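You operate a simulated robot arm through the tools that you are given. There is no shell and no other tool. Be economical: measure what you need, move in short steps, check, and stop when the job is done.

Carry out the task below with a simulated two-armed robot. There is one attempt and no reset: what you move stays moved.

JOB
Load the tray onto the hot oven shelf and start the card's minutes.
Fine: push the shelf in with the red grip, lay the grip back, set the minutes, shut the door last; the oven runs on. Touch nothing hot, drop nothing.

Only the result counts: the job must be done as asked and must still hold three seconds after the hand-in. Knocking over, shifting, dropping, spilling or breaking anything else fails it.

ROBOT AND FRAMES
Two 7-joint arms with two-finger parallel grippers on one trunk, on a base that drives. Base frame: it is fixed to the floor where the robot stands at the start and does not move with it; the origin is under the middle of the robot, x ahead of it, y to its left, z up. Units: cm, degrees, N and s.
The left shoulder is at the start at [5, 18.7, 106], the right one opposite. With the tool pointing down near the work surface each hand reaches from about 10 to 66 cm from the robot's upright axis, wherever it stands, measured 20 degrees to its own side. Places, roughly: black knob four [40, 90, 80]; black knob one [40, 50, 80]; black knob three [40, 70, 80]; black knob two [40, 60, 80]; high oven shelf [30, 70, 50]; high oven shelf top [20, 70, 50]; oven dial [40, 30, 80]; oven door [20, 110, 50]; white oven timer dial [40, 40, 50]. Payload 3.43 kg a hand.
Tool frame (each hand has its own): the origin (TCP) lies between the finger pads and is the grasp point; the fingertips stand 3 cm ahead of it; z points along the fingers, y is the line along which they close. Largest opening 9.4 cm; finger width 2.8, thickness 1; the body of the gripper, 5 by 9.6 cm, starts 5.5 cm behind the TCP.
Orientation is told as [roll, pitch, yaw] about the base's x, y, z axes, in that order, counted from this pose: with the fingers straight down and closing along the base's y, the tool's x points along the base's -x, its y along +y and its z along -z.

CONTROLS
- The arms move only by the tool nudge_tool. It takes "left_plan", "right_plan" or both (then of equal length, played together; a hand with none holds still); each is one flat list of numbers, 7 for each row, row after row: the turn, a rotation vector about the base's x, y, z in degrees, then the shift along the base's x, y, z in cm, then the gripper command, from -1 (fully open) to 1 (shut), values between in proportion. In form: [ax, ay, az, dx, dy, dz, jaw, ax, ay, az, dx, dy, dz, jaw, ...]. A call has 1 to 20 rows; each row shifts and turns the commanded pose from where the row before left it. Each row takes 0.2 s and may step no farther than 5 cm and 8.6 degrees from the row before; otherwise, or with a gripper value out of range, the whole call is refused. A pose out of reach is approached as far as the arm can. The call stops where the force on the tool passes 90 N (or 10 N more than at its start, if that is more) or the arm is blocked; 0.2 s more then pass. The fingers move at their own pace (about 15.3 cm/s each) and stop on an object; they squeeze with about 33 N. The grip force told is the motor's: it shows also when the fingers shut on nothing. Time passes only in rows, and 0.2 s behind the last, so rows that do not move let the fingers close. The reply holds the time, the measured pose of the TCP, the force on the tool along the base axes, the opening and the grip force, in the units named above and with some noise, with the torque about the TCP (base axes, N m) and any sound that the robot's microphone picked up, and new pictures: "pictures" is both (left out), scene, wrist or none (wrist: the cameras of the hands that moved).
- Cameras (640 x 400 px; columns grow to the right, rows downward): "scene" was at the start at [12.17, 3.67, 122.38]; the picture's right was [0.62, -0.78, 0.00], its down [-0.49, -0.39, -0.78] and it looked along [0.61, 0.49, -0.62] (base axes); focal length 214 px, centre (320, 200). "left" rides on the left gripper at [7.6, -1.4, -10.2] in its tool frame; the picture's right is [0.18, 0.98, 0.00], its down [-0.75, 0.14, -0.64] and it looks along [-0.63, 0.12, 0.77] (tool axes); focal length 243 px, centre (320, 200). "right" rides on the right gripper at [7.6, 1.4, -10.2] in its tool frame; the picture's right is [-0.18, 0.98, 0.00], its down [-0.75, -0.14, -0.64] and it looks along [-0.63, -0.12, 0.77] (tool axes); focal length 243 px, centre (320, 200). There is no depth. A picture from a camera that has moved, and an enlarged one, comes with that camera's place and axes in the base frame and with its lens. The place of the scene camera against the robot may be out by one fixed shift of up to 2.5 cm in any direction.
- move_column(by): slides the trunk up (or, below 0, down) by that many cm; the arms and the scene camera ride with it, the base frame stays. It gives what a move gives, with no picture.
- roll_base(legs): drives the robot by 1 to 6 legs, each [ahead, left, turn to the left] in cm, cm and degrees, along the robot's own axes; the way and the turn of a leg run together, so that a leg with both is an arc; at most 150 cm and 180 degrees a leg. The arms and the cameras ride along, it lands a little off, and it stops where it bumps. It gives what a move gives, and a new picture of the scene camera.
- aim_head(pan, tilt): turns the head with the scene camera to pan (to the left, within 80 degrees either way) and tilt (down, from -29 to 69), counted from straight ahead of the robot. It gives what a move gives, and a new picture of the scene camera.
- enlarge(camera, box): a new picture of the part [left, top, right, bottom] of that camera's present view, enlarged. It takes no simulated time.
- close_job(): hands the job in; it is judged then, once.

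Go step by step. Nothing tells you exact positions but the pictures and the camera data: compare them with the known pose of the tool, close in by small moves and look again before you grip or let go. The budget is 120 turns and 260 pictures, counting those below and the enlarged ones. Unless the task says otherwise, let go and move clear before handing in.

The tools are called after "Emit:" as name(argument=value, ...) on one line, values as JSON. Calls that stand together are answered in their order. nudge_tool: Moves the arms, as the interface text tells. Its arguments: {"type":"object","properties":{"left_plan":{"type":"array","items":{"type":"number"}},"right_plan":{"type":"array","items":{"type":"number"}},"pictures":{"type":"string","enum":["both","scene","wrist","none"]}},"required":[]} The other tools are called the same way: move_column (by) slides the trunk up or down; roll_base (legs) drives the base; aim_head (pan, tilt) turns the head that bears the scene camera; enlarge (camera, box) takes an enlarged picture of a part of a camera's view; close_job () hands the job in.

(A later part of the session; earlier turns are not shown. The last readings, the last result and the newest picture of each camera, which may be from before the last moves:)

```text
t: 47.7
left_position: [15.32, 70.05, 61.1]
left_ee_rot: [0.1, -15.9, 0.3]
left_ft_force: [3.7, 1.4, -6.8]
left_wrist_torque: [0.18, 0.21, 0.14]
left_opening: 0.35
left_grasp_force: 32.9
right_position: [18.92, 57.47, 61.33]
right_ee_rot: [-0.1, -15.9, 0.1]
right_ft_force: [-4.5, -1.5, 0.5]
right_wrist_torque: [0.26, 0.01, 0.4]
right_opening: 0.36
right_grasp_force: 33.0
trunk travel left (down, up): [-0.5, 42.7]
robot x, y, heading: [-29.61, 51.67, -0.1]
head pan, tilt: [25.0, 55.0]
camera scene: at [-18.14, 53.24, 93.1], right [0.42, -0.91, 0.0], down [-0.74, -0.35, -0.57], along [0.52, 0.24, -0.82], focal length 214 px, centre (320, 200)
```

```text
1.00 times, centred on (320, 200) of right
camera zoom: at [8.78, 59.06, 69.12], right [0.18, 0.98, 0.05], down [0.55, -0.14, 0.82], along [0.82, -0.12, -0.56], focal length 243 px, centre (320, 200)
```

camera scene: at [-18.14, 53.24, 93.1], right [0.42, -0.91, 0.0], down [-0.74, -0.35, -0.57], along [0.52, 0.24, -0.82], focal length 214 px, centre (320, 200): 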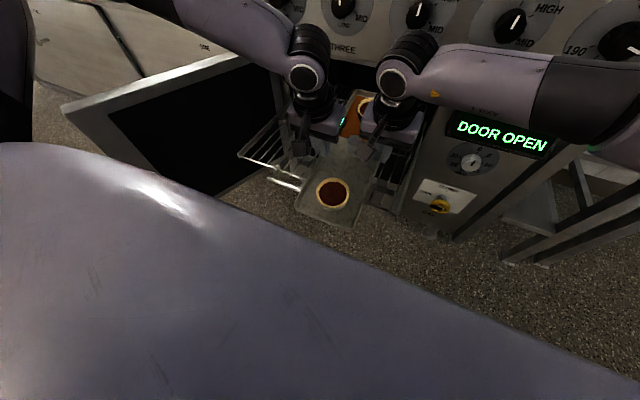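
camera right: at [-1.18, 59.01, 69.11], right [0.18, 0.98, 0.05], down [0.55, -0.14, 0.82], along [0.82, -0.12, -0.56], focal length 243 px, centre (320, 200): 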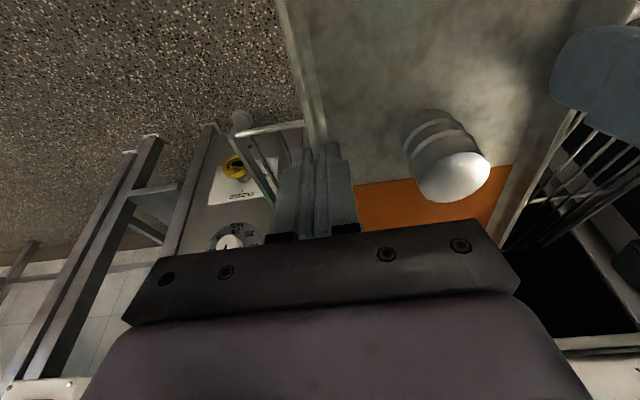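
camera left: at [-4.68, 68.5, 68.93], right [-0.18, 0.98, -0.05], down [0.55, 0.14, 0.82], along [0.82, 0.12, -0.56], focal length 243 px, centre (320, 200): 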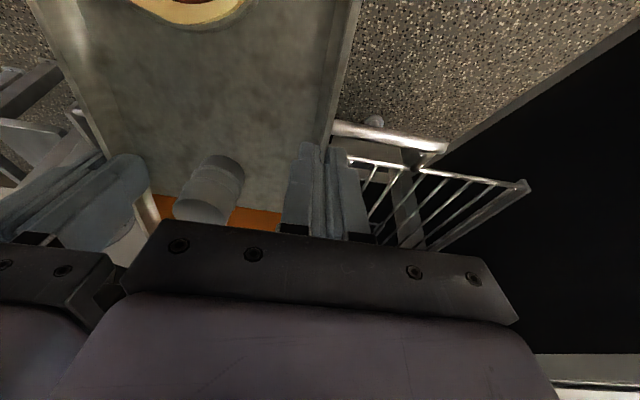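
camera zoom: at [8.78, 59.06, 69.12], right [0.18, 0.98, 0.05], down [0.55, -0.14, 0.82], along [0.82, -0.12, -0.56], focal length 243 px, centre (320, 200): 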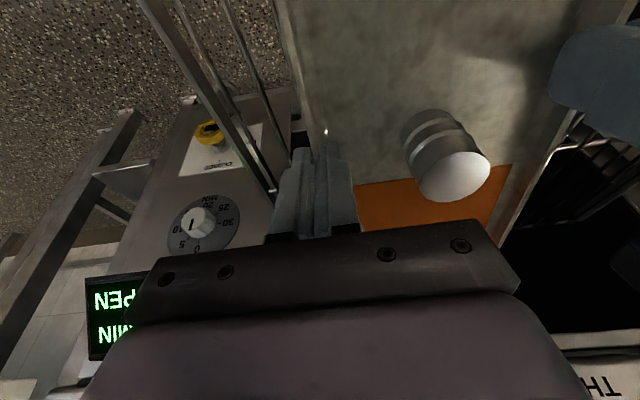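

The tray should clear the handle bar before it is lowered, so I drive 5 cm closer and extend both arms 4 cm.

Emit:
roll_base(legs=[[5, 0, 0]])

Emit:
nudge_tool(left_plan=[0, 0, 0, 0.8, 0, 0, 1, 0, 0, 0, 0.8, 0, 0, 1, 0, 0, 0, 0.8, 0, 0, 1, 0, 0, 0, 0.8, 0, 0, 1, 0, 0, 0, 0.8, 0, 0, 1, 0, 0, 0, 0, 0, 0, 1], right_plan=[0, 0, 0, 0.8, 0, 0, 1, 0, 0, 0, 0.8, 0, 0, 1, 0, 0, 0, 0.8, 0, 0, 1, 0, 0, 0, 0.8, 0, 0, 1, 0, 0, 0, 0.8, 0, 0, 1, 0, 0, 0, 0, 0, 0, 1])

```text
t: 48.6
left_position: [20.33, 69.98, 61.27]
left_ee_rot: [0.1, -15.8, 0.2]
left_ft_force: [4.9, 1.5, -6.1]
left_wrist_torque: [0.19, -0.15, 0.17]
left_opening: 0.36
left_grasp_force: 33.4
right_position: [23.69, 57.5, 61.35]
right_ee_rot: [-0.1, -15.9, 0.0]
right_ft_force: [-4.4, -1.5, 0.4]
right_wrist_torque: [0.22, 0.35, 0.43]
right_opening: 0.35
right_grasp_force: 32.8
trunk travel left (down, up): [-0.5, 42.7]
robot x, y, heading: [-25.01, 51.98, -0.1]
head pan, tilt: [25.0, 55.0]
camera scene: at [-13.2, 53.24, 93.09], right [0.42, -0.91, 0.0], down [-0.74, -0.35, -0.57], along [0.52, 0.24, -0.82], focal length 214 px, centre (320, 200)
```

scene: 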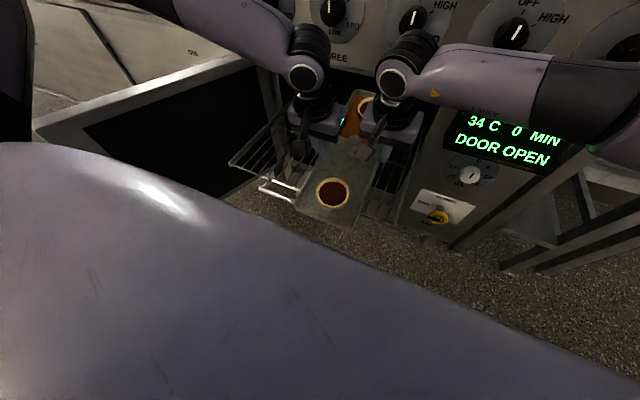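

```text
t: 50.0
left_position: [24.42, 70.12, 61.11]
left_ee_rot: [0.1, -16.0, 0.3]
left_ft_force: [4.4, 3.2, -3.2]
left_wrist_torque: [0.22, 0.78, 0.06]
left_opening: 0.35
left_grasp_force: 33.2
right_position: [27.82, 57.5, 61.33]
right_ee_rot: [-0.1, -16.0, 0.0]
right_ft_force: [-4.7, -2.1, 5.1]
right_wrist_torque: [0.27, 0.56, 0.34]
right_opening: 0.38
right_grasp_force: 33.3
trunk travel left (down, up): [-0.5, 42.7]
robot x, y, heading: [-25.37, 51.91, 0.3]
head pan, tilt: [25.0, 55.0]
camera scene: at [-13.22, 53.23, 93.11], right [0.42, -0.91, 0.0], down [-0.74, -0.35, -0.57], along [0.52, 0.24, -0.82], focal length 214 px, centre (320, 200)
camera right: at [17.75, 59.06, 69.14], right [0.18, 0.98, 0.05], down [0.55, -0.14, 0.82], along [0.82, -0.12, -0.56], focal length 243 px, centre (320, 200)
camera left: at [14.26, 68.55, 68.93], right [-0.18, 0.98, -0.05], down [0.55, 0.14, 0.82], along [0.82, 0.12, -0.56], focal length 243 px, centre (320, 200)
```

scene: 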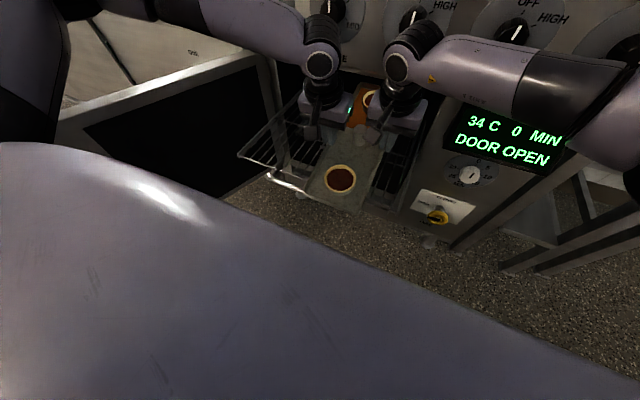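
right: 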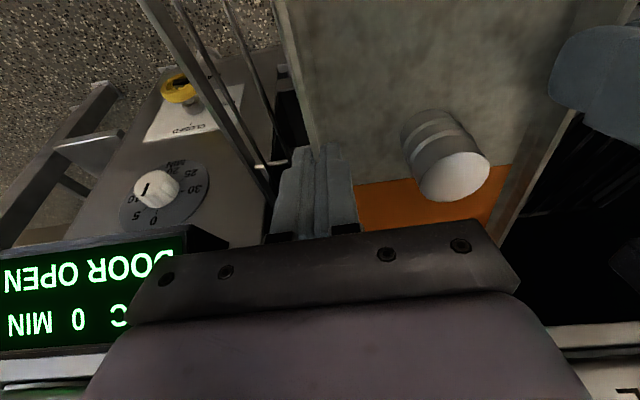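
left: 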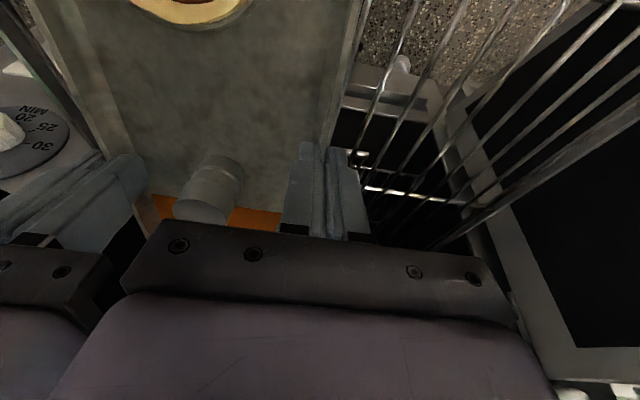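

Tray near edge now ≈ x 10.5. Lowering in step toward the shelf.

Emit:
nudge_tool(left_plan=[0, 0, 0, 0, 0, -0.5, 1, 0, 0, 0, 0, 0, -0.5, 1, 0, 0, 0, 0, 0, -0.5, 1, 0, 0, 0, 0, 0, -0.5, 1, 0, 0, 0, 0, 0, -0.5, 1, 0, 0, 0, 0, 0, 0, 1], right_plan=[0, 0, 0, 0, 0, -0.5, 1, 0, 0, 0, 0, 0, -0.5, 1, 0, 0, 0, 0, 0, -0.5, 1, 0, 0, 0, 0, 0, -0.5, 1, 0, 0, 0, 0, 0, -0.5, 1, 0, 0, 0, 0, 0, 0, 1])

```text
t: 51.4
left_position: [24.36, 70.21, 58.84]
left_ee_rot: [-0.1, -16.1, 0.2]
left_ft_force: [5.1, 0.2, 2.3]
left_wrist_torque: [0.02, 0.8, -0.04]
left_opening: 0.37
left_grasp_force: 33.3
right_position: [27.89, 57.5, 58.58]
right_ee_rot: [-0.2, -15.9, -0.1]
right_ft_force: [-5.6, 1.7, 4.0]
right_wrist_torque: [-0.02, 1.1, 0.35]
right_opening: 0.39
right_grasp_force: 32.9
trunk travel left (down, up): [-0.5, 42.7]
robot x, y, heading: [-25.0, 51.97, -0.2]
head pan, tilt: [25.0, 55.0]
camera scene: at [-13.23, 53.23, 93.11], right [0.42, -0.91, 0.0], down [-0.74, -0.35, -0.57], along [0.52, 0.24, -0.82], focal length 214 px, centre (320, 200)
camera right: at [17.7, 59.03, 66.55], right [0.18, 0.98, 0.05], down [0.55, -0.14, 0.82], along [0.82, -0.12, -0.56], focal length 243 px, centre (320, 200)
camera left: at [14.15, 68.59, 66.54], right [-0.18, 0.98, -0.05], down [0.55, 0.14, 0.83], along [0.82, 0.12, -0.56], focal length 243 px, centre (320, 200)
```

scene: 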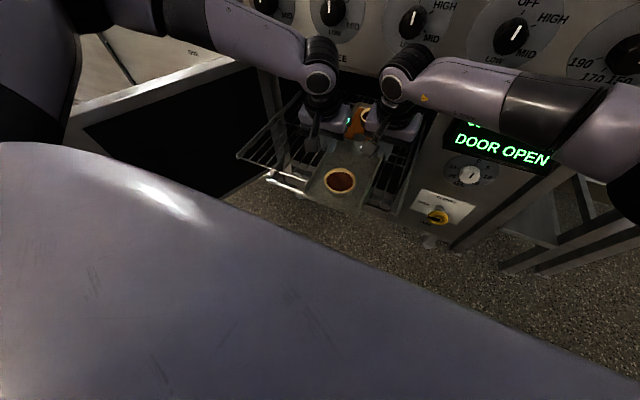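
right: 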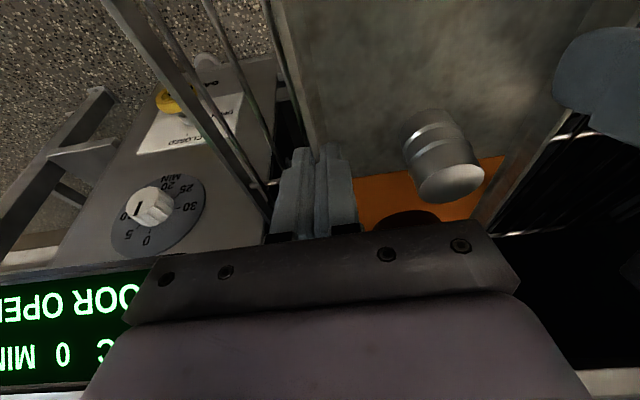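
left: 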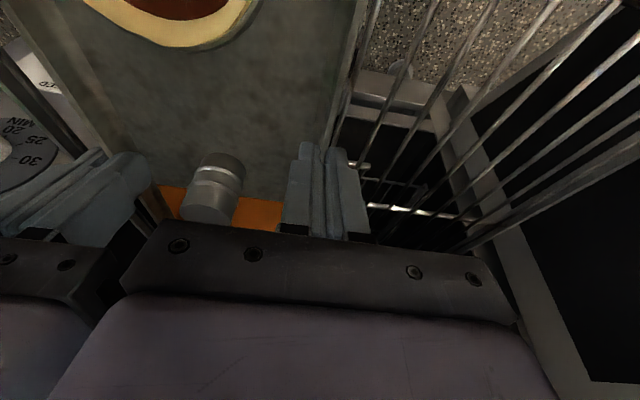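

Contact is felt near the tray's front end already; let me look closely before going on.

Emit:
enlarge(camera="scene", box=[220, 70, 460, 230])

Emit:
enlarge(camera="left", box=[60, 0, 480, 250])

Emit:
enlarge(camera="right", box=[100, 0, 520, 250])

```text
2.50 times, centred on (340, 150) of scene
camera zoom: at [-13.23, 53.23, 93.11], right [0.42, -0.91, 0.0], down [-0.74, -0.35, -0.57], along [0.52, 0.24, -0.82], focal length 536 px, centre (270, 325)
```

zoom: 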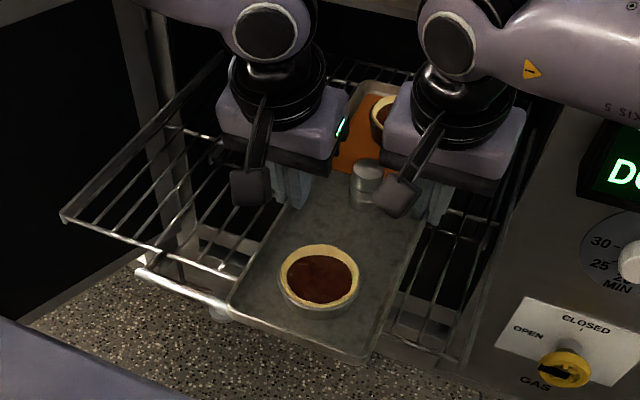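

```text
1.52 times, centred on (270, 125) of left
camera zoom: at [14.15, 68.59, 66.54], right [-0.18, 0.98, -0.05], down [0.55, 0.14, 0.83], along [0.82, 0.12, -0.56], focal length 370 px, centre (396, 314)
```

zoom: 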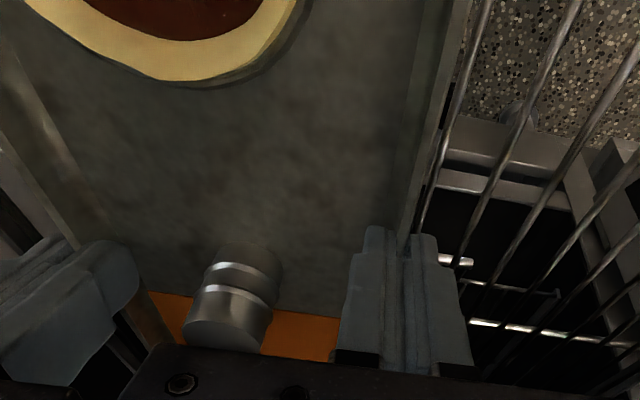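

```text
1.52 times, centred on (310, 125) of right
camera zoom: at [17.7, 59.03, 66.55], right [0.18, 0.98, 0.05], down [0.55, -0.14, 0.82], along [0.82, -0.12, -0.56], focal length 370 px, centre (335, 314)
```

zoom: 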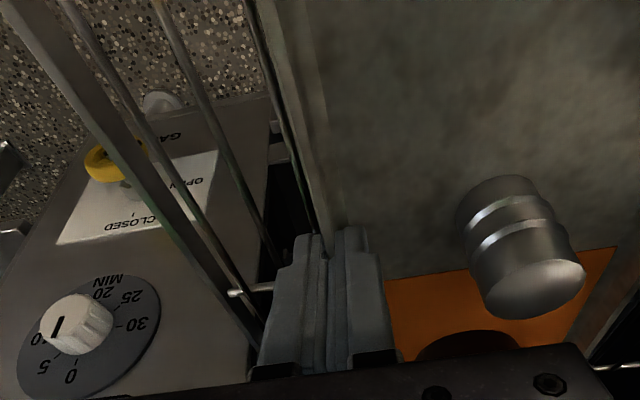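

The tray has pitched slightly in the grips: its front end sags onto the handle and drags the shelf in a few cm. I lift again, drive 5 cm forward, and re-check.

Emit:
nudge_tool(left_plan=[0, 0, 0, 0, 0, 0.6, 1, 0, 0, 0, 0, 0, 0.6, 1, 0, 0, 0, 0, 0, 0.6, 1, 0, 0, 0, 0, 0, 0.6, 1, 0, 0, 0, 0, 0, 0.6, 1, 0, 0, 0, 0, 0, 0.6, 1, 0, 0, 0, 0, 0, 0.6, 1, 0, 0, 0, 0, 0, 0, 1], right_plan=[0, 0, 0, 0, 0, 0.6, 1, 0, 0, 0, 0, 0, 0.6, 1, 0, 0, 0, 0, 0, 0.6, 1, 0, 0, 0, 0, 0, 0.6, 1, 0, 0, 0, 0, 0, 0.6, 1, 0, 0, 0, 0, 0, 0.6, 1, 0, 0, 0, 0, 0, 0.6, 1, 0, 0, 0, 0, 0, 0, 1])

Emit:
enlarge(camera="scene", box=[220, 70, 460, 230])

```text
t: 53.2
left_position: [24.44, 70.06, 63.02]
left_ee_rot: [0.1, -15.9, 0.2]
left_ft_force: [5.2, 1.4, 0.4]
left_wrist_torque: [-0.1, -0.44, 0.0]
left_opening: 0.36
left_grasp_force: 32.9
right_position: [27.78, 57.42, 63.01]
right_ee_rot: [-0.1, -16.0, 0.1]
right_ft_force: [-4.5, -1.4, -6.5]
right_wrist_torque: [-0.29, 0.56, 0.56]
right_opening: 0.39
right_grasp_force: 33.1
trunk travel left (down, up): [-0.5, 42.7]
robot x, y, heading: [-24.7, 51.71, -0.1]
head pan, tilt: [25.0, 55.0]
camera scene: at [-13.19, 53.24, 93.1], right [0.42, -0.91, 0.0], down [-0.74, -0.35, -0.57], along [0.52, 0.24, -0.82], focal length 214 px, centre (320, 200)
camera right: at [17.75, 59.03, 70.81], right [0.18, 0.98, 0.05], down [0.55, -0.14, 0.82], along [0.82, -0.12, -0.56], focal length 243 px, centre (320, 200)
camera left: at [14.23, 68.53, 70.65], right [-0.18, 0.98, -0.05], down [0.55, 0.14, 0.82], along [0.82, 0.12, -0.56], focal length 243 px, centre (320, 200)
```

scene: 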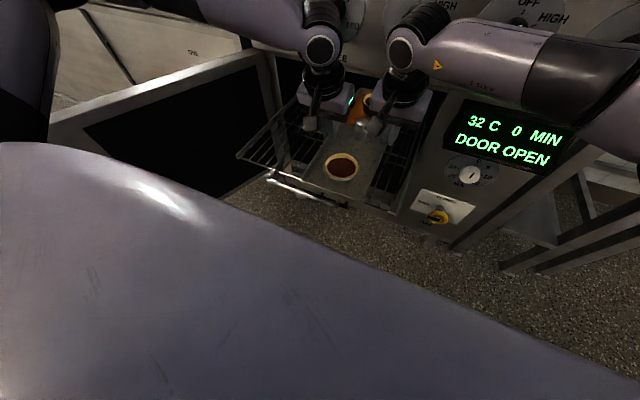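
right: 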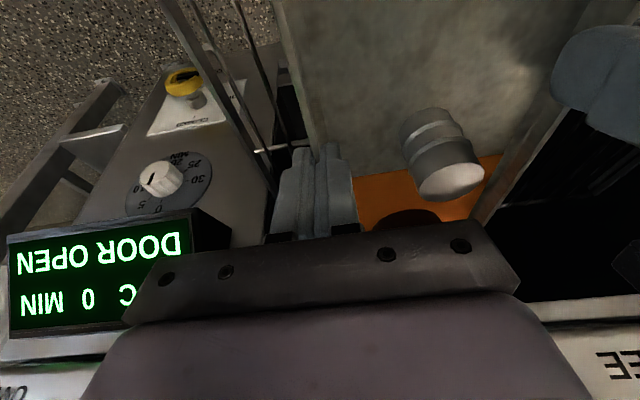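
left: 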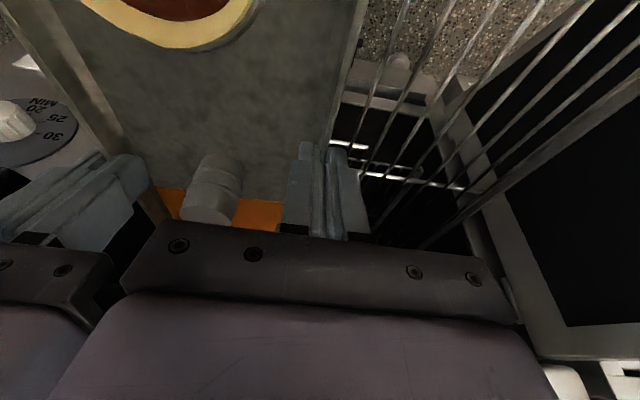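

```text
2.50 times, centred on (340, 150) of scene
camera zoom: at [-13.19, 53.24, 93.1], right [0.42, -0.91, 0.0], down [-0.74, -0.35, -0.57], along [0.52, 0.24, -0.82], focal length 536 px, centre (270, 325)
```

zoom: 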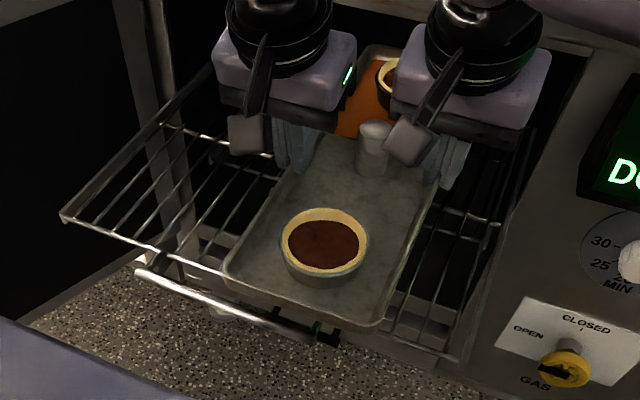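

Tray is free and fairly level again; the shelf front is now at x≈15, handle ≈12. I drive 4.3 cm forward so the tray lands behind the handle.

Emit:
roll_base(legs=[[4.3, 0, 0]])

Emit:
enlarge(camera="scene", box=[220, 70, 460, 230])

```text
t: 54.1
left_position: [28.54, 70.08, 62.91]
left_ee_rot: [0.1, -15.9, 0.2]
left_ft_force: [4.9, 2.8, 1.3]
left_wrist_torque: [-0.04, -0.18, 0.09]
left_opening: 0.36
left_grasp_force: 32.9
right_position: [32.2, 57.56, 63.02]
right_ee_rot: [-0.1, -15.9, 0.1]
right_ft_force: [-4.5, -3.3, -5.6]
right_wrist_torque: [-0.37, 0.17, 0.6]
right_opening: 0.36
right_grasp_force: 32.9
trunk travel left (down, up): [-0.5, 42.7]
robot x, y, heading: [-20.71, 51.75, 0.1]
head pan, tilt: [25.0, 55.0]
camera scene: at [-8.93, 53.25, 93.1], right [0.42, -0.91, 0.0], down [-0.74, -0.35, -0.57], along [0.52, 0.24, -0.82], focal length 214 px, centre (320, 200)
```

scene: 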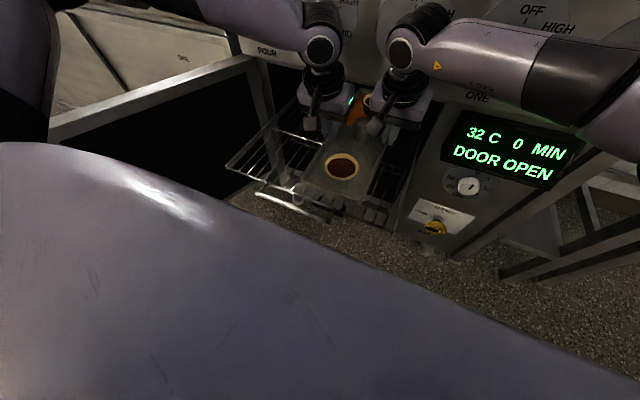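

```text
2.50 times, centred on (340, 150) of scene
camera zoom: at [-8.93, 53.25, 93.1], right [0.42, -0.91, 0.0], down [-0.74, -0.35, -0.57], along [0.52, 0.24, -0.82], focal length 536 px, centre (270, 325)
```

zoom: 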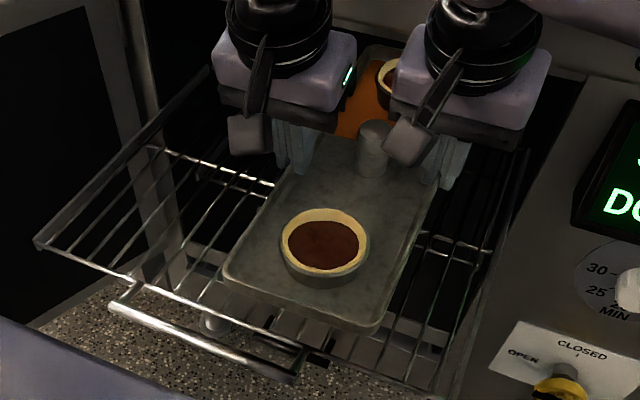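

The tray now sits inside the shelf outline. Lowering.

Emit:
nudge_tool(left_plan=[0, 0, 0, 0, 0, -0.5, 1, 0, 0, 0, 0, 0, -0.5, 1, 0, 0, 0, 0, 0, -0.5, 1, 0, 0, 0, 0, 0, -0.5, 1, 0, 0, 0, 0, 0, -0.5, 1, 0, 0, 0, 0, 0, -0.5, 1, 0, 0, 0, 0, 0, -0.5, 1, 0, 0, 0, 0, 0, 0, 1], right_plan=[0, 0, 0, 0, 0, -0.5, 1, 0, 0, 0, 0, 0, -0.5, 1, 0, 0, 0, 0, 0, -0.5, 1, 0, 0, 0, 0, 0, -0.5, 1, 0, 0, 0, 0, 0, -0.5, 1, 0, 0, 0, 0, 0, -0.5, 1, 0, 0, 0, 0, 0, -0.5, 1, 0, 0, 0, 0, 0, 0, 1])

Emit:
enlarge(camera="scene", box=[220, 70, 460, 230])

```text
t: 55.9
left_position: [28.58, 70.12, 59.39]
left_ee_rot: [0.1, -15.9, 0.2]
left_ft_force: [3.0, 2.3, -0.9]
left_wrist_torque: [-0.02, -0.1, -0.08]
left_opening: 0.36
left_grasp_force: 32.9
right_position: [32.15, 57.51, 59.4]
right_ee_rot: [-0.3, -15.8, 0.0]
right_ft_force: [-2.5, -0.9, -4.1]
right_wrist_torque: [-0.23, 0.13, 0.48]
right_opening: 0.39
right_grasp_force: 32.8
trunk travel left (down, up): [-0.5, 42.7]
robot x, y, heading: [-20.96, 51.6, 0.1]
head pan, tilt: [25.0, 55.0]
camera scene: at [-8.92, 53.25, 93.1], right [0.42, -0.91, 0.0], down [-0.74, -0.35, -0.57], along [0.52, 0.24, -0.82], focal length 214 px, centre (320, 200)
camera right: at [21.98, 59.05, 67.26], right [0.18, 0.98, 0.05], down [0.55, -0.14, 0.82], along [0.82, -0.12, -0.56], focal length 243 px, centre (320, 200)
camera left: at [18.45, 68.55, 67.11], right [-0.18, 0.98, -0.05], down [0.55, 0.14, 0.82], along [0.82, 0.12, -0.56], focal length 243 px, centre (320, 200)
```

scene: 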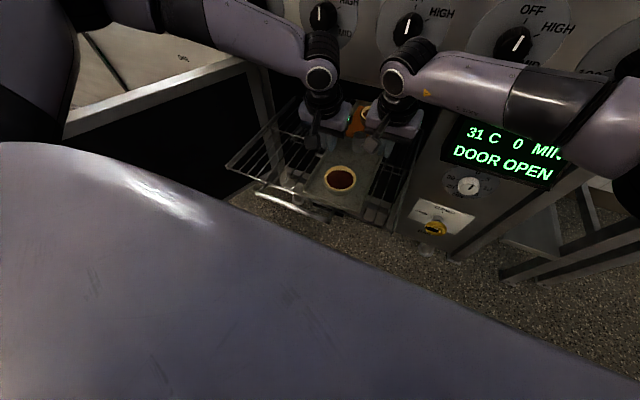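
right: 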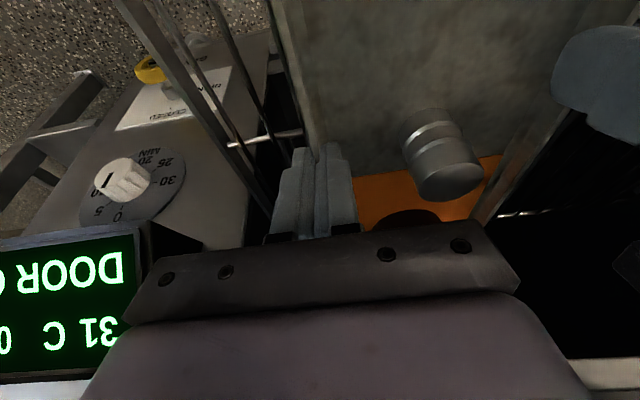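
left: 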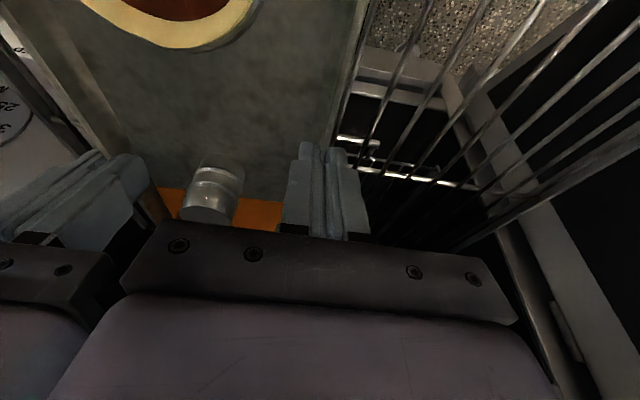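

```text
2.50 times, centred on (340, 150) of scene
camera zoom: at [-8.92, 53.25, 93.1], right [0.42, -0.91, 0.0], down [-0.74, -0.35, -0.57], along [0.52, 0.24, -0.82], focal length 536 px, centre (270, 325)
```

zoom: 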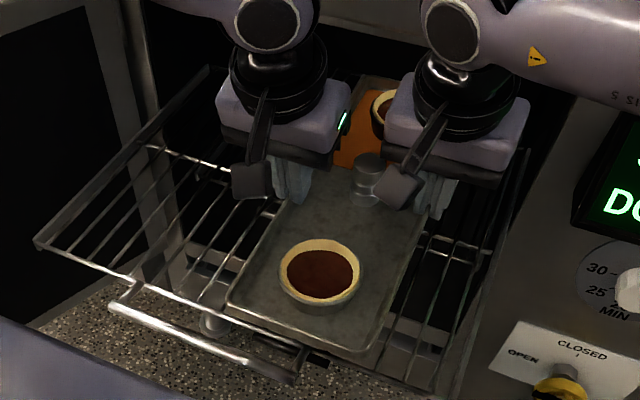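

Still free hanging. Continue down in small steps.

Emit:
nudge_tool(left_plan=[0, 0, 0, 0, 0, -0.4, 1, 0, 0, 0, 0, 0, -0.4, 1, 0, 0, 0, 0, 0, -0.3, 1, 0, 0, 0, 0, 0, 0, 1], right_plan=[0, 0, 0, 0, 0, -0.4, 1, 0, 0, 0, 0, 0, -0.4, 1, 0, 0, 0, 0, 0, -0.3, 1, 0, 0, 0, 0, 0, 0, 1], pictures="none")

Emit:
nudge_tool(left_plan=[0, 0, 0, 0, 0, -0.3, 1, 0, 0, 0, 0, 0, 0, 1], right_plan=[0, 0, 0, 0, 0, -0.3, 1, 0, 0, 0, 0, 0, 0, 1], pictures="none")

```text
t: 56.9
left_position: [28.47, 70.29, 58.5]
left_ee_rot: [-0.1, -16.0, 0.4]
left_ft_force: [9.0, -5.3, -3.6]
left_wrist_torque: [-0.13, 0.31, 0.29]
left_opening: 0.35
left_grasp_force: 32.9
right_position: [31.97, 57.64, 58.29]
right_ee_rot: [0.0, -15.8, 0.0]
right_ft_force: [-7.6, 6.1, -2.1]
right_wrist_torque: [0.24, -0.18, 0.52]
right_opening: 0.37
right_grasp_force: 33.4
trunk travel left (down, up): [-0.5, 42.7]
robot x, y, heading: [-21.17, 51.48, 0.2]
head pan, tilt: [25.0, 55.0]
```

```text
t: 57.5
left_position: [28.3, 70.27, 58.24]
left_ee_rot: [-0.2, -16.0, 0.1]
left_ft_force: [10.9, -13.8, -4.5]
left_wrist_torque: [-0.27, 0.36, 0.37]
left_opening: 0.37
left_grasp_force: 32.4
left hand out of reach, approached as far as the arm can: row 1
right_position: [32.06, 57.76, 58.09]
right_ee_rot: [0.0, -15.9, 0.2]
right_ft_force: [-10.8, 13.3, -1.8]
right_wrist_torque: [0.41, -0.24, 0.49]
right_opening: 0.36
right_grasp_force: 33.0
trunk travel left (down, up): [-0.5, 42.7]
robot x, y, heading: [-21.16, 51.94, -0.1]
head pan, tilt: [25.0, 55.0]
```

Left arm is at its limit; I pull both hands back 0.8 cm and use the trunk's last 0.5 cm.

Emit:
nudge_tool(left_plan=[0, 0, 0, -0.4, 0, 0, 1, 0, 0, 0, -0.4, -0.1, -0.2, 1, 0, 0, 0, 0, 0, 0, 1], right_plan=[0, 0, 0, -0.5, 0.15, 0, 1, 0, 0, 0, -0.6, 0.1, 0, 1, 0, 0, 0, 0, 0, 0, 1], pictures="none")

Emit:
move_column(by=-0.5)

```text
t: 58.3
left_position: [27.49, 70.21, 57.92]
left_ee_rot: [0.1, -15.9, 0.2]
left_ft_force: [2.3, -8.8, -0.5]
left_wrist_torque: [-0.32, -0.93, -0.23]
left_opening: 0.36
left_grasp_force: 33.3
right_position: [30.99, 57.65, 57.99]
right_ee_rot: [-0.2, -15.9, -0.2]
right_ft_force: [-2.2, 8.8, -4.9]
right_wrist_torque: [0.02, 1.0, 0.2]
right_opening: 0.35
right_grasp_force: 32.8
trunk travel left (down, up): [-0.5, 42.7]
robot x, y, heading: [-20.8, 52.01, -0.1]
head pan, tilt: [25.0, 55.0]
```

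```text
t: 58.9
left_position: [27.6, 70.23, 57.69]
left_ee_rot: [0.1, -16.0, 0.2]
left_ft_force: [0.0, -4.4, 14.4]
left_wrist_torque: [-0.13, 0.87, -0.45]
left_opening: 0.39
left_grasp_force: 33.2
right_position: [31.05, 57.64, 57.56]
right_ee_rot: [-0.2, -16.0, -0.1]
right_ft_force: [-0.1, 5.1, -4.9]
right_wrist_torque: [-0.02, 1.05, 0.27]
right_opening: 0.34
right_grasp_force: 32.8
trunk travel left (down, up): [0.0, 43.2]
robot x, y, heading: [-20.76, 51.66, 0.3]
head pan, tilt: [25.0, 55.0]
```

Contact under the left side; now lower the right a touch and look.

Emit:
nudge_tool(left_plan=[0, 0, 0, 0, 0, 0, 1, 0, 0, 0, 0, 0, 0, 1, 0, 0, 0, 0, 0, 0, 1], right_plan=[0, 0, 0, 0, 0, -0.2, 1, 0, 0, 0, 0, 0, -0.2, 1, 0, 0, 0, 0, 0, 0, 1])

Emit:
enlarge(camera="scene", box=[220, 70, 460, 230])

Emit:
enlarge(camera="right", box=[180, 80, 400, 250])

Emit:
enlarge(camera="left", box=[220, 80, 440, 250])

```text
t: 59.7
left_position: [27.46, 70.36, 57.43]
left_ee_rot: [0.2, -15.9, 0.3]
left_ft_force: [2.4, -4.1, -1.7]
left_wrist_torque: [-0.14, 1.02, -0.05]
left_opening: 0.35
left_grasp_force: 33.0
right_position: [31.0, 57.79, 57.29]
right_ee_rot: [-0.1, -16.2, 0.0]
right_ft_force: [-1.0, 2.3, 9.6]
right_wrist_torque: [-0.05, 1.16, 0.6]
right_opening: 0.37
right_grasp_force: 32.9
trunk travel left (down, up): [0.0, 43.2]
robot x, y, heading: [-20.74, 51.97, 0.1]
head pan, tilt: [25.0, 55.0]
camera scene: at [-8.97, 53.23, 92.61], right [0.42, -0.91, 0.0], down [-0.74, -0.35, -0.57], along [0.52, 0.24, -0.82], focal length 214 px, centre (320, 200)
camera right: at [20.89, 59.3, 65.09], right [0.18, 0.98, 0.05], down [0.55, -0.14, 0.83], along [0.82, -0.12, -0.56], focal length 243 px, centre (320, 200)
camera left: at [17.4, 68.78, 65.14], right [-0.18, 0.98, -0.05], down [0.55, 0.14, 0.82], along [0.81, 0.12, -0.57], focal length 243 px, centre (320, 200)
```

scene: 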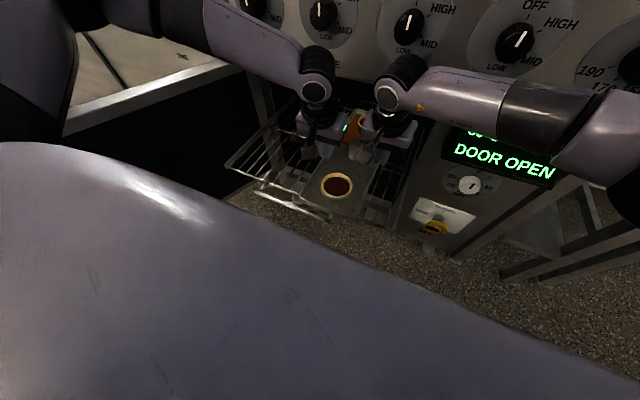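
right: 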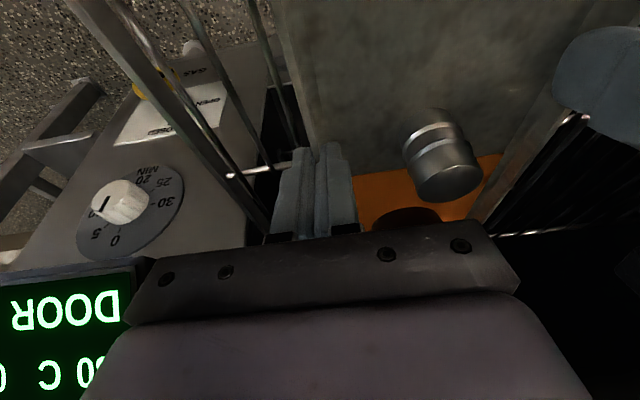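
left: 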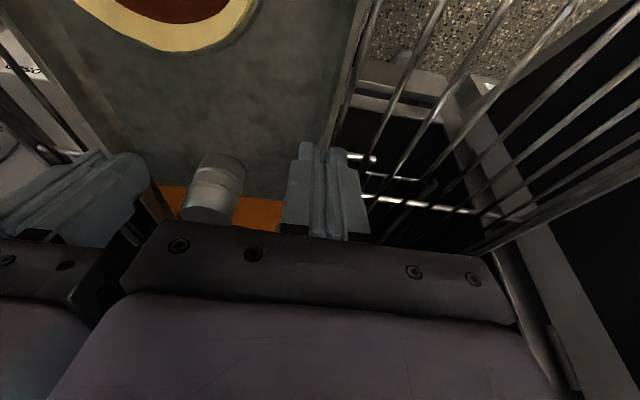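

```text
2.50 times, centred on (340, 150) of scene
camera zoom: at [-8.97, 53.23, 92.61], right [0.42, -0.91, 0.0], down [-0.74, -0.35, -0.57], along [0.52, 0.24, -0.82], focal length 536 px, centre (270, 325)
```

zoom: 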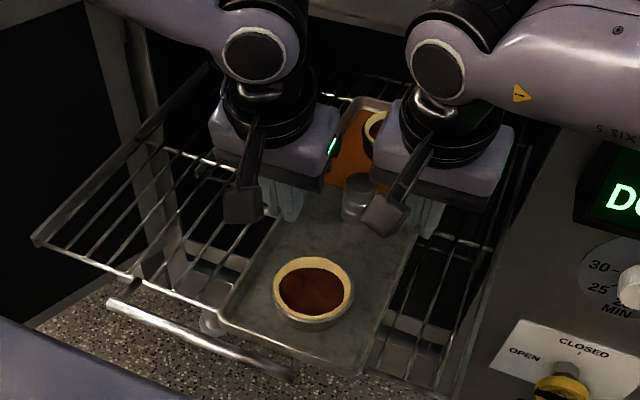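

```text
2.35 times, centred on (290, 165) of right
camera zoom: at [20.89, 59.3, 65.09], right [0.18, 0.98, 0.05], down [0.55, -0.14, 0.83], along [0.82, -0.12, -0.56], focal length 571 px, centre (391, 282)
```

zoom: 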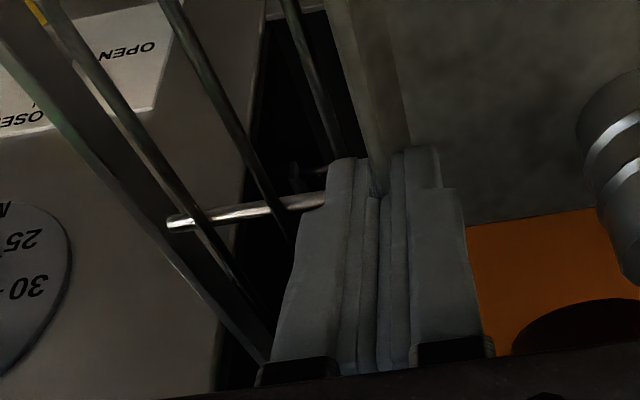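

```text
2.35 times, centred on (330, 165) of left
camera zoom: at [17.4, 68.78, 65.14], right [-0.18, 0.98, -0.05], down [0.55, 0.14, 0.82], along [0.81, 0.12, -0.57], focal length 571 px, centre (296, 282)
```

zoom: 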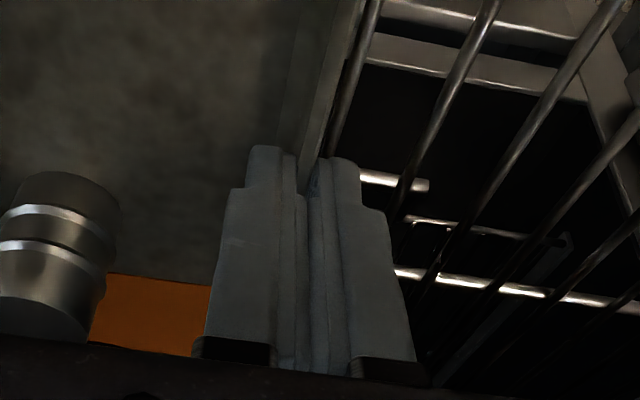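

The tray's front rests at the shelf's front wire, behind the handle. I release gently with a small opening, then rise straight up.

Emit:
nudge_tool(left_plan=[0, 0, 0, 0, 0, 0, 0.9, 0, 0, 0, 0, 0, 0, 0.82, 0, 0, 0, 0, 0, 0.4, 0.78, 0, 0, 0, 0, 0, 0.5, 0.78, 0, 0, 0, 0, 0, 0, 0.78], right_plan=[0, 0, 0, 0, 0, 0, 0.9, 0, 0, 0, 0, 0, 0, 0.82, 0, 0, 0, 0, 0, 0.4, 0.78, 0, 0, 0, 0, 0, 0.5, 0.78, 0, 0, 0, 0, 0, 0, 0.78])

Emit:
enlarge(camera="scene", box=[220, 70, 460, 230])

```text
t: 60.9
left_position: [27.64, 70.42, 58.43]
left_ee_rot: [0.1, -15.9, 0.3]
left_ft_force: [-0.4, 0.0, 0.5]
left_wrist_torque: [-0.03, -0.02, -0.02]
left_opening: 1.03
left_grasp_force: 0.1
right_position: [31.01, 57.81, 58.11]
right_ee_rot: [-0.2, -16.1, 0.0]
right_ft_force: [0.8, -0.4, -0.4]
right_wrist_torque: [0.02, 0.03, 0.02]
right_opening: 0.99
right_grasp_force: 0.0
trunk travel left (down, up): [0.0, 43.2]
robot x, y, heading: [-21.15, 51.77, 0.2]
head pan, tilt: [25.0, 55.0]
camera scene: at [-8.96, 53.24, 92.61], right [0.42, -0.91, 0.0], down [-0.74, -0.35, -0.57], along [0.52, 0.24, -0.82], focal length 214 px, centre (320, 200)
camera right: at [20.87, 59.31, 65.89], right [0.18, 0.98, 0.05], down [0.55, -0.14, 0.82], along [0.82, -0.12, -0.56], focal length 243 px, centre (320, 200)
camera left: at [17.46, 68.77, 66.13], right [-0.18, 0.98, -0.05], down [0.55, 0.14, 0.82], along [0.82, 0.12, -0.56], focal length 243 px, centre (320, 200)
```

scene: 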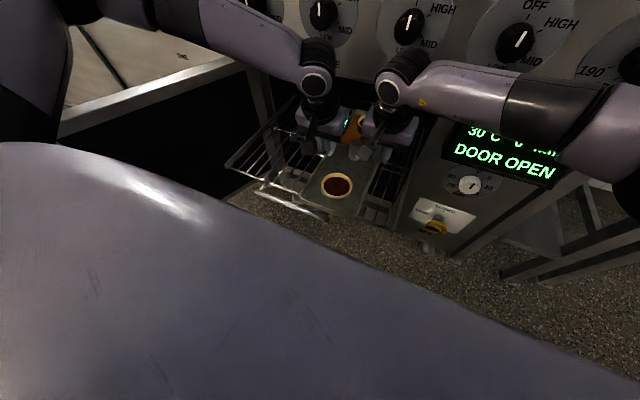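
right: 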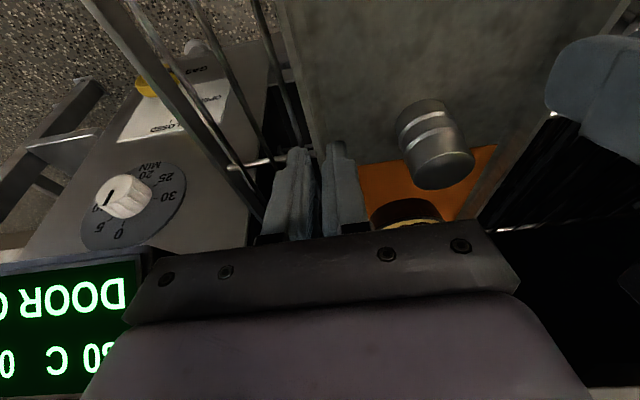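
left: 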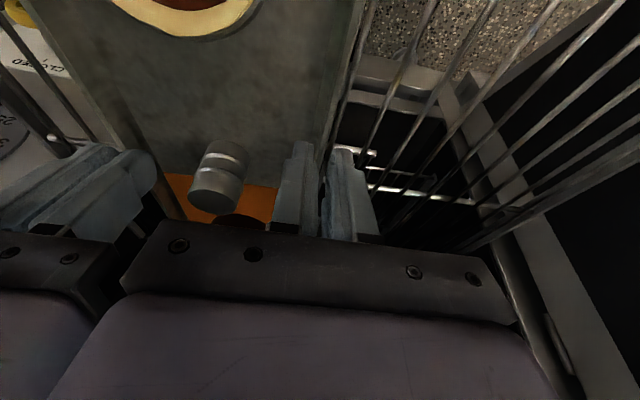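

```text
2.50 times, centred on (340, 150) of scene
camera zoom: at [-8.96, 53.24, 92.61], right [0.42, -0.91, 0.0], down [-0.74, -0.35, -0.57], along [0.52, 0.24, -0.82], focal length 536 px, centre (270, 325)
```

zoom: 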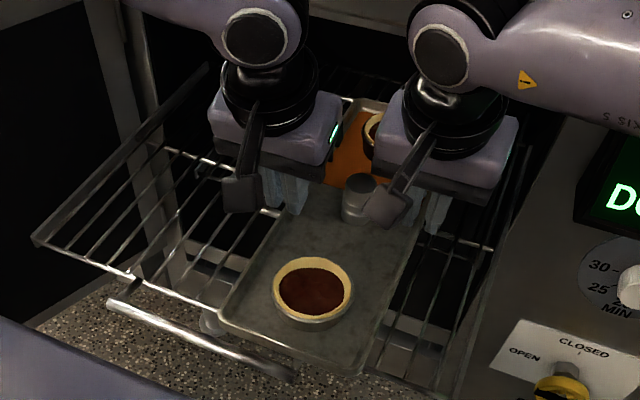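

Released cleanly with both hands free. Rising out.

Emit:
nudge_tool(left_plan=[0, 0, 0, 0, 0, 0.7, 0.78, 0, 0, 0, 0, 0, 0.8, 0.78, 0, 0, 0, 0, 0, 1, 0.78, 0, 0, 0, 0, 0, 1, 0.78, 0, 0, 0, -1, 0, 2, 0.78, 0, 0, 0, -2, 0, 2, 0.78, 0, 0, 0, -3, 0, 2, 0.78, 0, 0, 0, -3, 0, 2, 0.78], right_plan=[0, 0, 0, 0, 0, 0.7, 0.78, 0, 0, 0, 0, 0, 0.8, 0.78, 0, 0, 0, 0, 0, 1, 0.78, 0, 0, 0, 0, 0, 1, 0.78, 0, 0, 0, -1, 0, 2, 0.78, 0, 0, 0, -2, 0, 2, 0.78, 0, 0, 0, -3, 0, 2, 0.78, 0, 0, 0, -3, 0, 2, 0.78])

Emit:
enlarge(camera="scene", box=[220, 70, 460, 230])

```text
t: 62.7
left_position: [18.42, 70.22, 69.95]
left_ee_rot: [0.1, -15.9, 0.3]
left_ft_force: [0.3, -0.3, -0.2]
left_wrist_torque: [0.02, 0.02, 0.02]
left_opening: 1.04
left_grasp_force: 0.1
right_position: [21.92, 57.91, 69.51]
right_ee_rot: [-0.1, -16.0, 0.0]
right_ft_force: [-1.0, -0.7, -0.1]
right_wrist_torque: [-0.02, 0.01, 0.02]
right_opening: 1.02
right_grasp_force: 0.0
trunk travel left (down, up): [0.0, 43.2]
robot x, y, heading: [-21.0, 51.93, -0.1]
head pan, tilt: [25.0, 55.0]
camera scene: at [-8.94, 53.24, 92.6], right [0.42, -0.91, 0.0], down [-0.74, -0.35, -0.57], along [0.52, 0.24, -0.82], focal length 214 px, centre (320, 200)
camera right: at [11.92, 59.35, 77.41], right [0.18, 0.98, 0.05], down [0.55, -0.14, 0.82], along [0.82, -0.12, -0.56], focal length 243 px, centre (320, 200)
camera left: at [8.34, 68.78, 77.63], right [-0.18, 0.98, -0.05], down [0.55, 0.14, 0.82], along [0.82, 0.12, -0.56], focal length 243 px, centre (320, 200)
```

scene: 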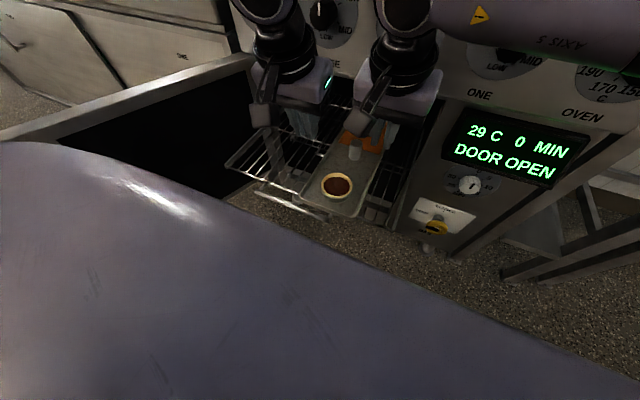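
right: 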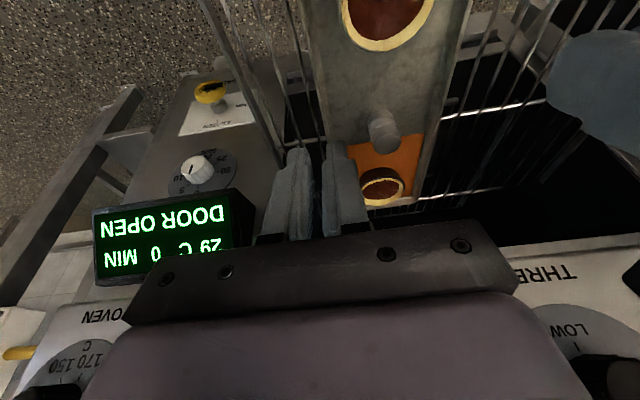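
left: 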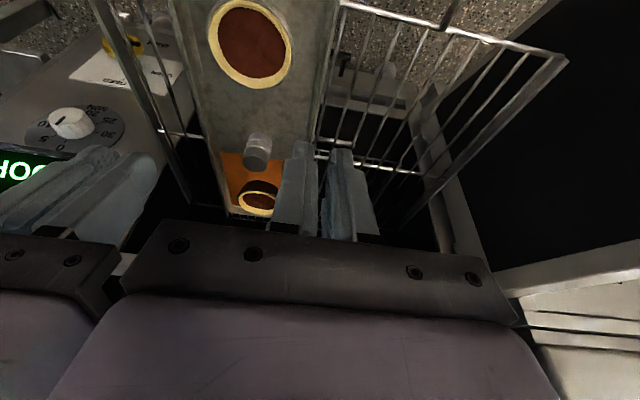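

```text
2.50 times, centred on (340, 150) of scene
camera zoom: at [-8.94, 53.24, 92.6], right [0.42, -0.91, 0.0], down [-0.74, -0.35, -0.57], along [0.52, 0.24, -0.82], focal length 536 px, centre (270, 325)
```

zoom: 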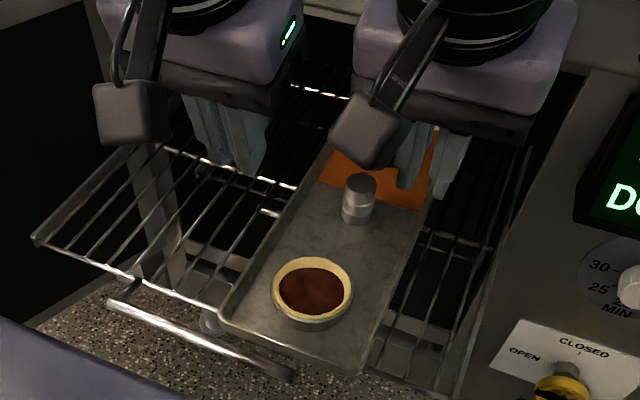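

The tray rests properly on the shelf. Now I back off, raise the trunk, and go fetch the red grip with the right hand.

Emit:
roll_base(legs=[[-20, 0, 0]])

Emit:
move_column(by=30)

Emit:
nudge_tool(left_plan=[0, 8, 0, -4, 1, 2, 0.5, 0, 8, 0, -4, 1, 2, 0, 0, 0, 0, -3, 1, 3, 0, 0, 0, 0, 0, 1, 4, 0, 0, 0, 0, 0, 0, 0, 0], right_plan=[0, 8, 0, 0, -3, 1, 0.5, 0, 8, 0, 0, -3, 1, 0, 0, 0, 0, 0, -3, 1, -0.4, 0, 0, 0, 0, -3, 1, -0.4, 0, 0, 0, 0, -3, 1, -0.4], pictures="none")

Emit:
roll_base(legs=[[0, -43, 0]])

```text
t: 64.3
left_position: [-1.47, 70.32, 69.91]
left_ee_rot: [0.0, -15.9, 0.4]
left_ft_force: [-0.2, 0.9, 0.2]
left_wrist_torque: [0.01, 0.02, 0.02]
left_opening: 1.05
left_grasp_force: 0.0
right_position: [2.11, 57.62, 69.5]
right_ee_rot: [-0.1, -15.8, 0.1]
right_ft_force: [-0.2, 0.0, -0.6]
right_wrist_torque: [0.01, -0.01, 0.0]
right_opening: 1.02
right_grasp_force: 0.0
trunk travel left (down, up): [0.0, 43.2]
robot x, y, heading: [-40.9, 51.69, 0.3]
head pan, tilt: [25.0, 55.0]
camera scene: at [-28.81, 53.21, 92.61], right [0.42, -0.91, 0.0], down [-0.74, -0.35, -0.57], along [0.52, 0.24, -0.82], focal length 214 px, centre (320, 200)
```

scene: 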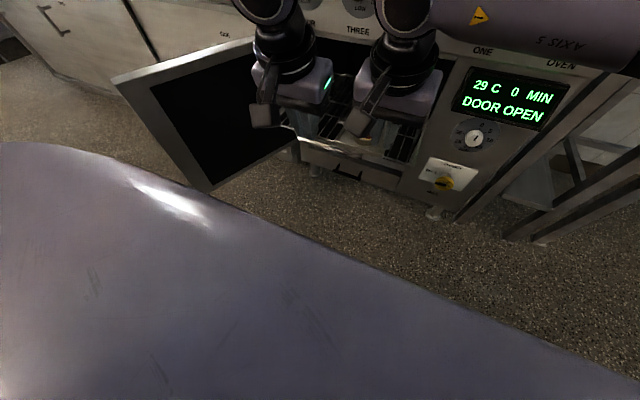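

```text
t: 67.3
left_position: [-1.42, 70.43, 99.74]
left_ee_rot: [0.2, -16.0, 0.3]
left_ft_force: [-0.4, -0.8, 0.7]
left_wrist_torque: [-0.04, -0.01, -0.01]
left_opening: 1.05
left_grasp_force: 0.0
right_position: [2.2, 57.8, 99.5]
right_ee_rot: [-0.1, -15.9, 0.1]
right_ft_force: [-0.4, 0.4, -0.2]
right_wrist_torque: [-0.01, 0.02, 0.03]
right_opening: 1.06
right_grasp_force: 0.0
trunk travel left (down, up): [-30.0, 13.2]
robot x, y, heading: [-40.78, 51.86, 0.1]
head pan, tilt: [25.0, 55.0]
```

```text
t: 68.5
left_position: [-12.37, 74.26, 110.95]
left_ee_rot: [0.2, 0.1, 0.2]
left_ft_force: [0.1, -0.2, 0.8]
left_wrist_torque: [0.0, 0.01, 0.03]
left_opening: 4.72
left_grasp_force: 0.1
right_position: [2.11, 42.86, 104.36]
right_ee_rot: [0.0, 0.1, 0.0]
right_ft_force: [0.7, -0.6, 0.2]
right_wrist_torque: [-0.02, -0.02, -0.04]
right_opening: 6.56
right_grasp_force: 0.2
trunk travel left (down, up): [-30.0, 13.2]
robot x, y, heading: [-41.38, 52.03, 0.1]
head pan, tilt: [25.0, 55.0]
```

```text
t: 71.1
left_position: [-12.17, 31.14, 111.0]
left_ee_rot: [0.2, 0.1, 0.2]
left_ft_force: [-1.0, 0.2, -0.5]
left_wrist_torque: [-0.02, 0.0, -0.04]
left_opening: 4.69
left_grasp_force: 0.0
right_position: [2.26, -0.25, 104.57]
right_ee_rot: [-0.2, 0.1, -0.1]
right_ft_force: [0.9, 0.6, -0.2]
right_wrist_torque: [0.04, 0.06, 0.0]
right_opening: 6.58
right_grasp_force: 0.1
trunk travel left (down, up): [-30.0, 13.2]
robot x, y, heading: [-40.9, 8.53, 0.1]
head pan, tilt: [25.0, 55.0]
camera scene: at [-28.71, 10.01, 122.61], right [0.42, -0.91, 0.0], down [-0.74, -0.35, -0.57], along [0.52, 0.24, -0.82], focal length 214 px, centre (320, 200)
```

scene: 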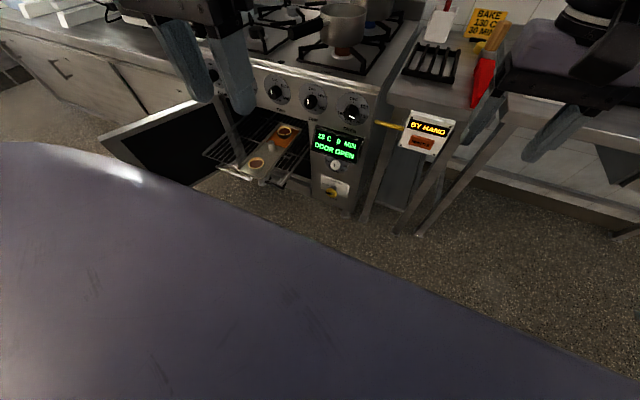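

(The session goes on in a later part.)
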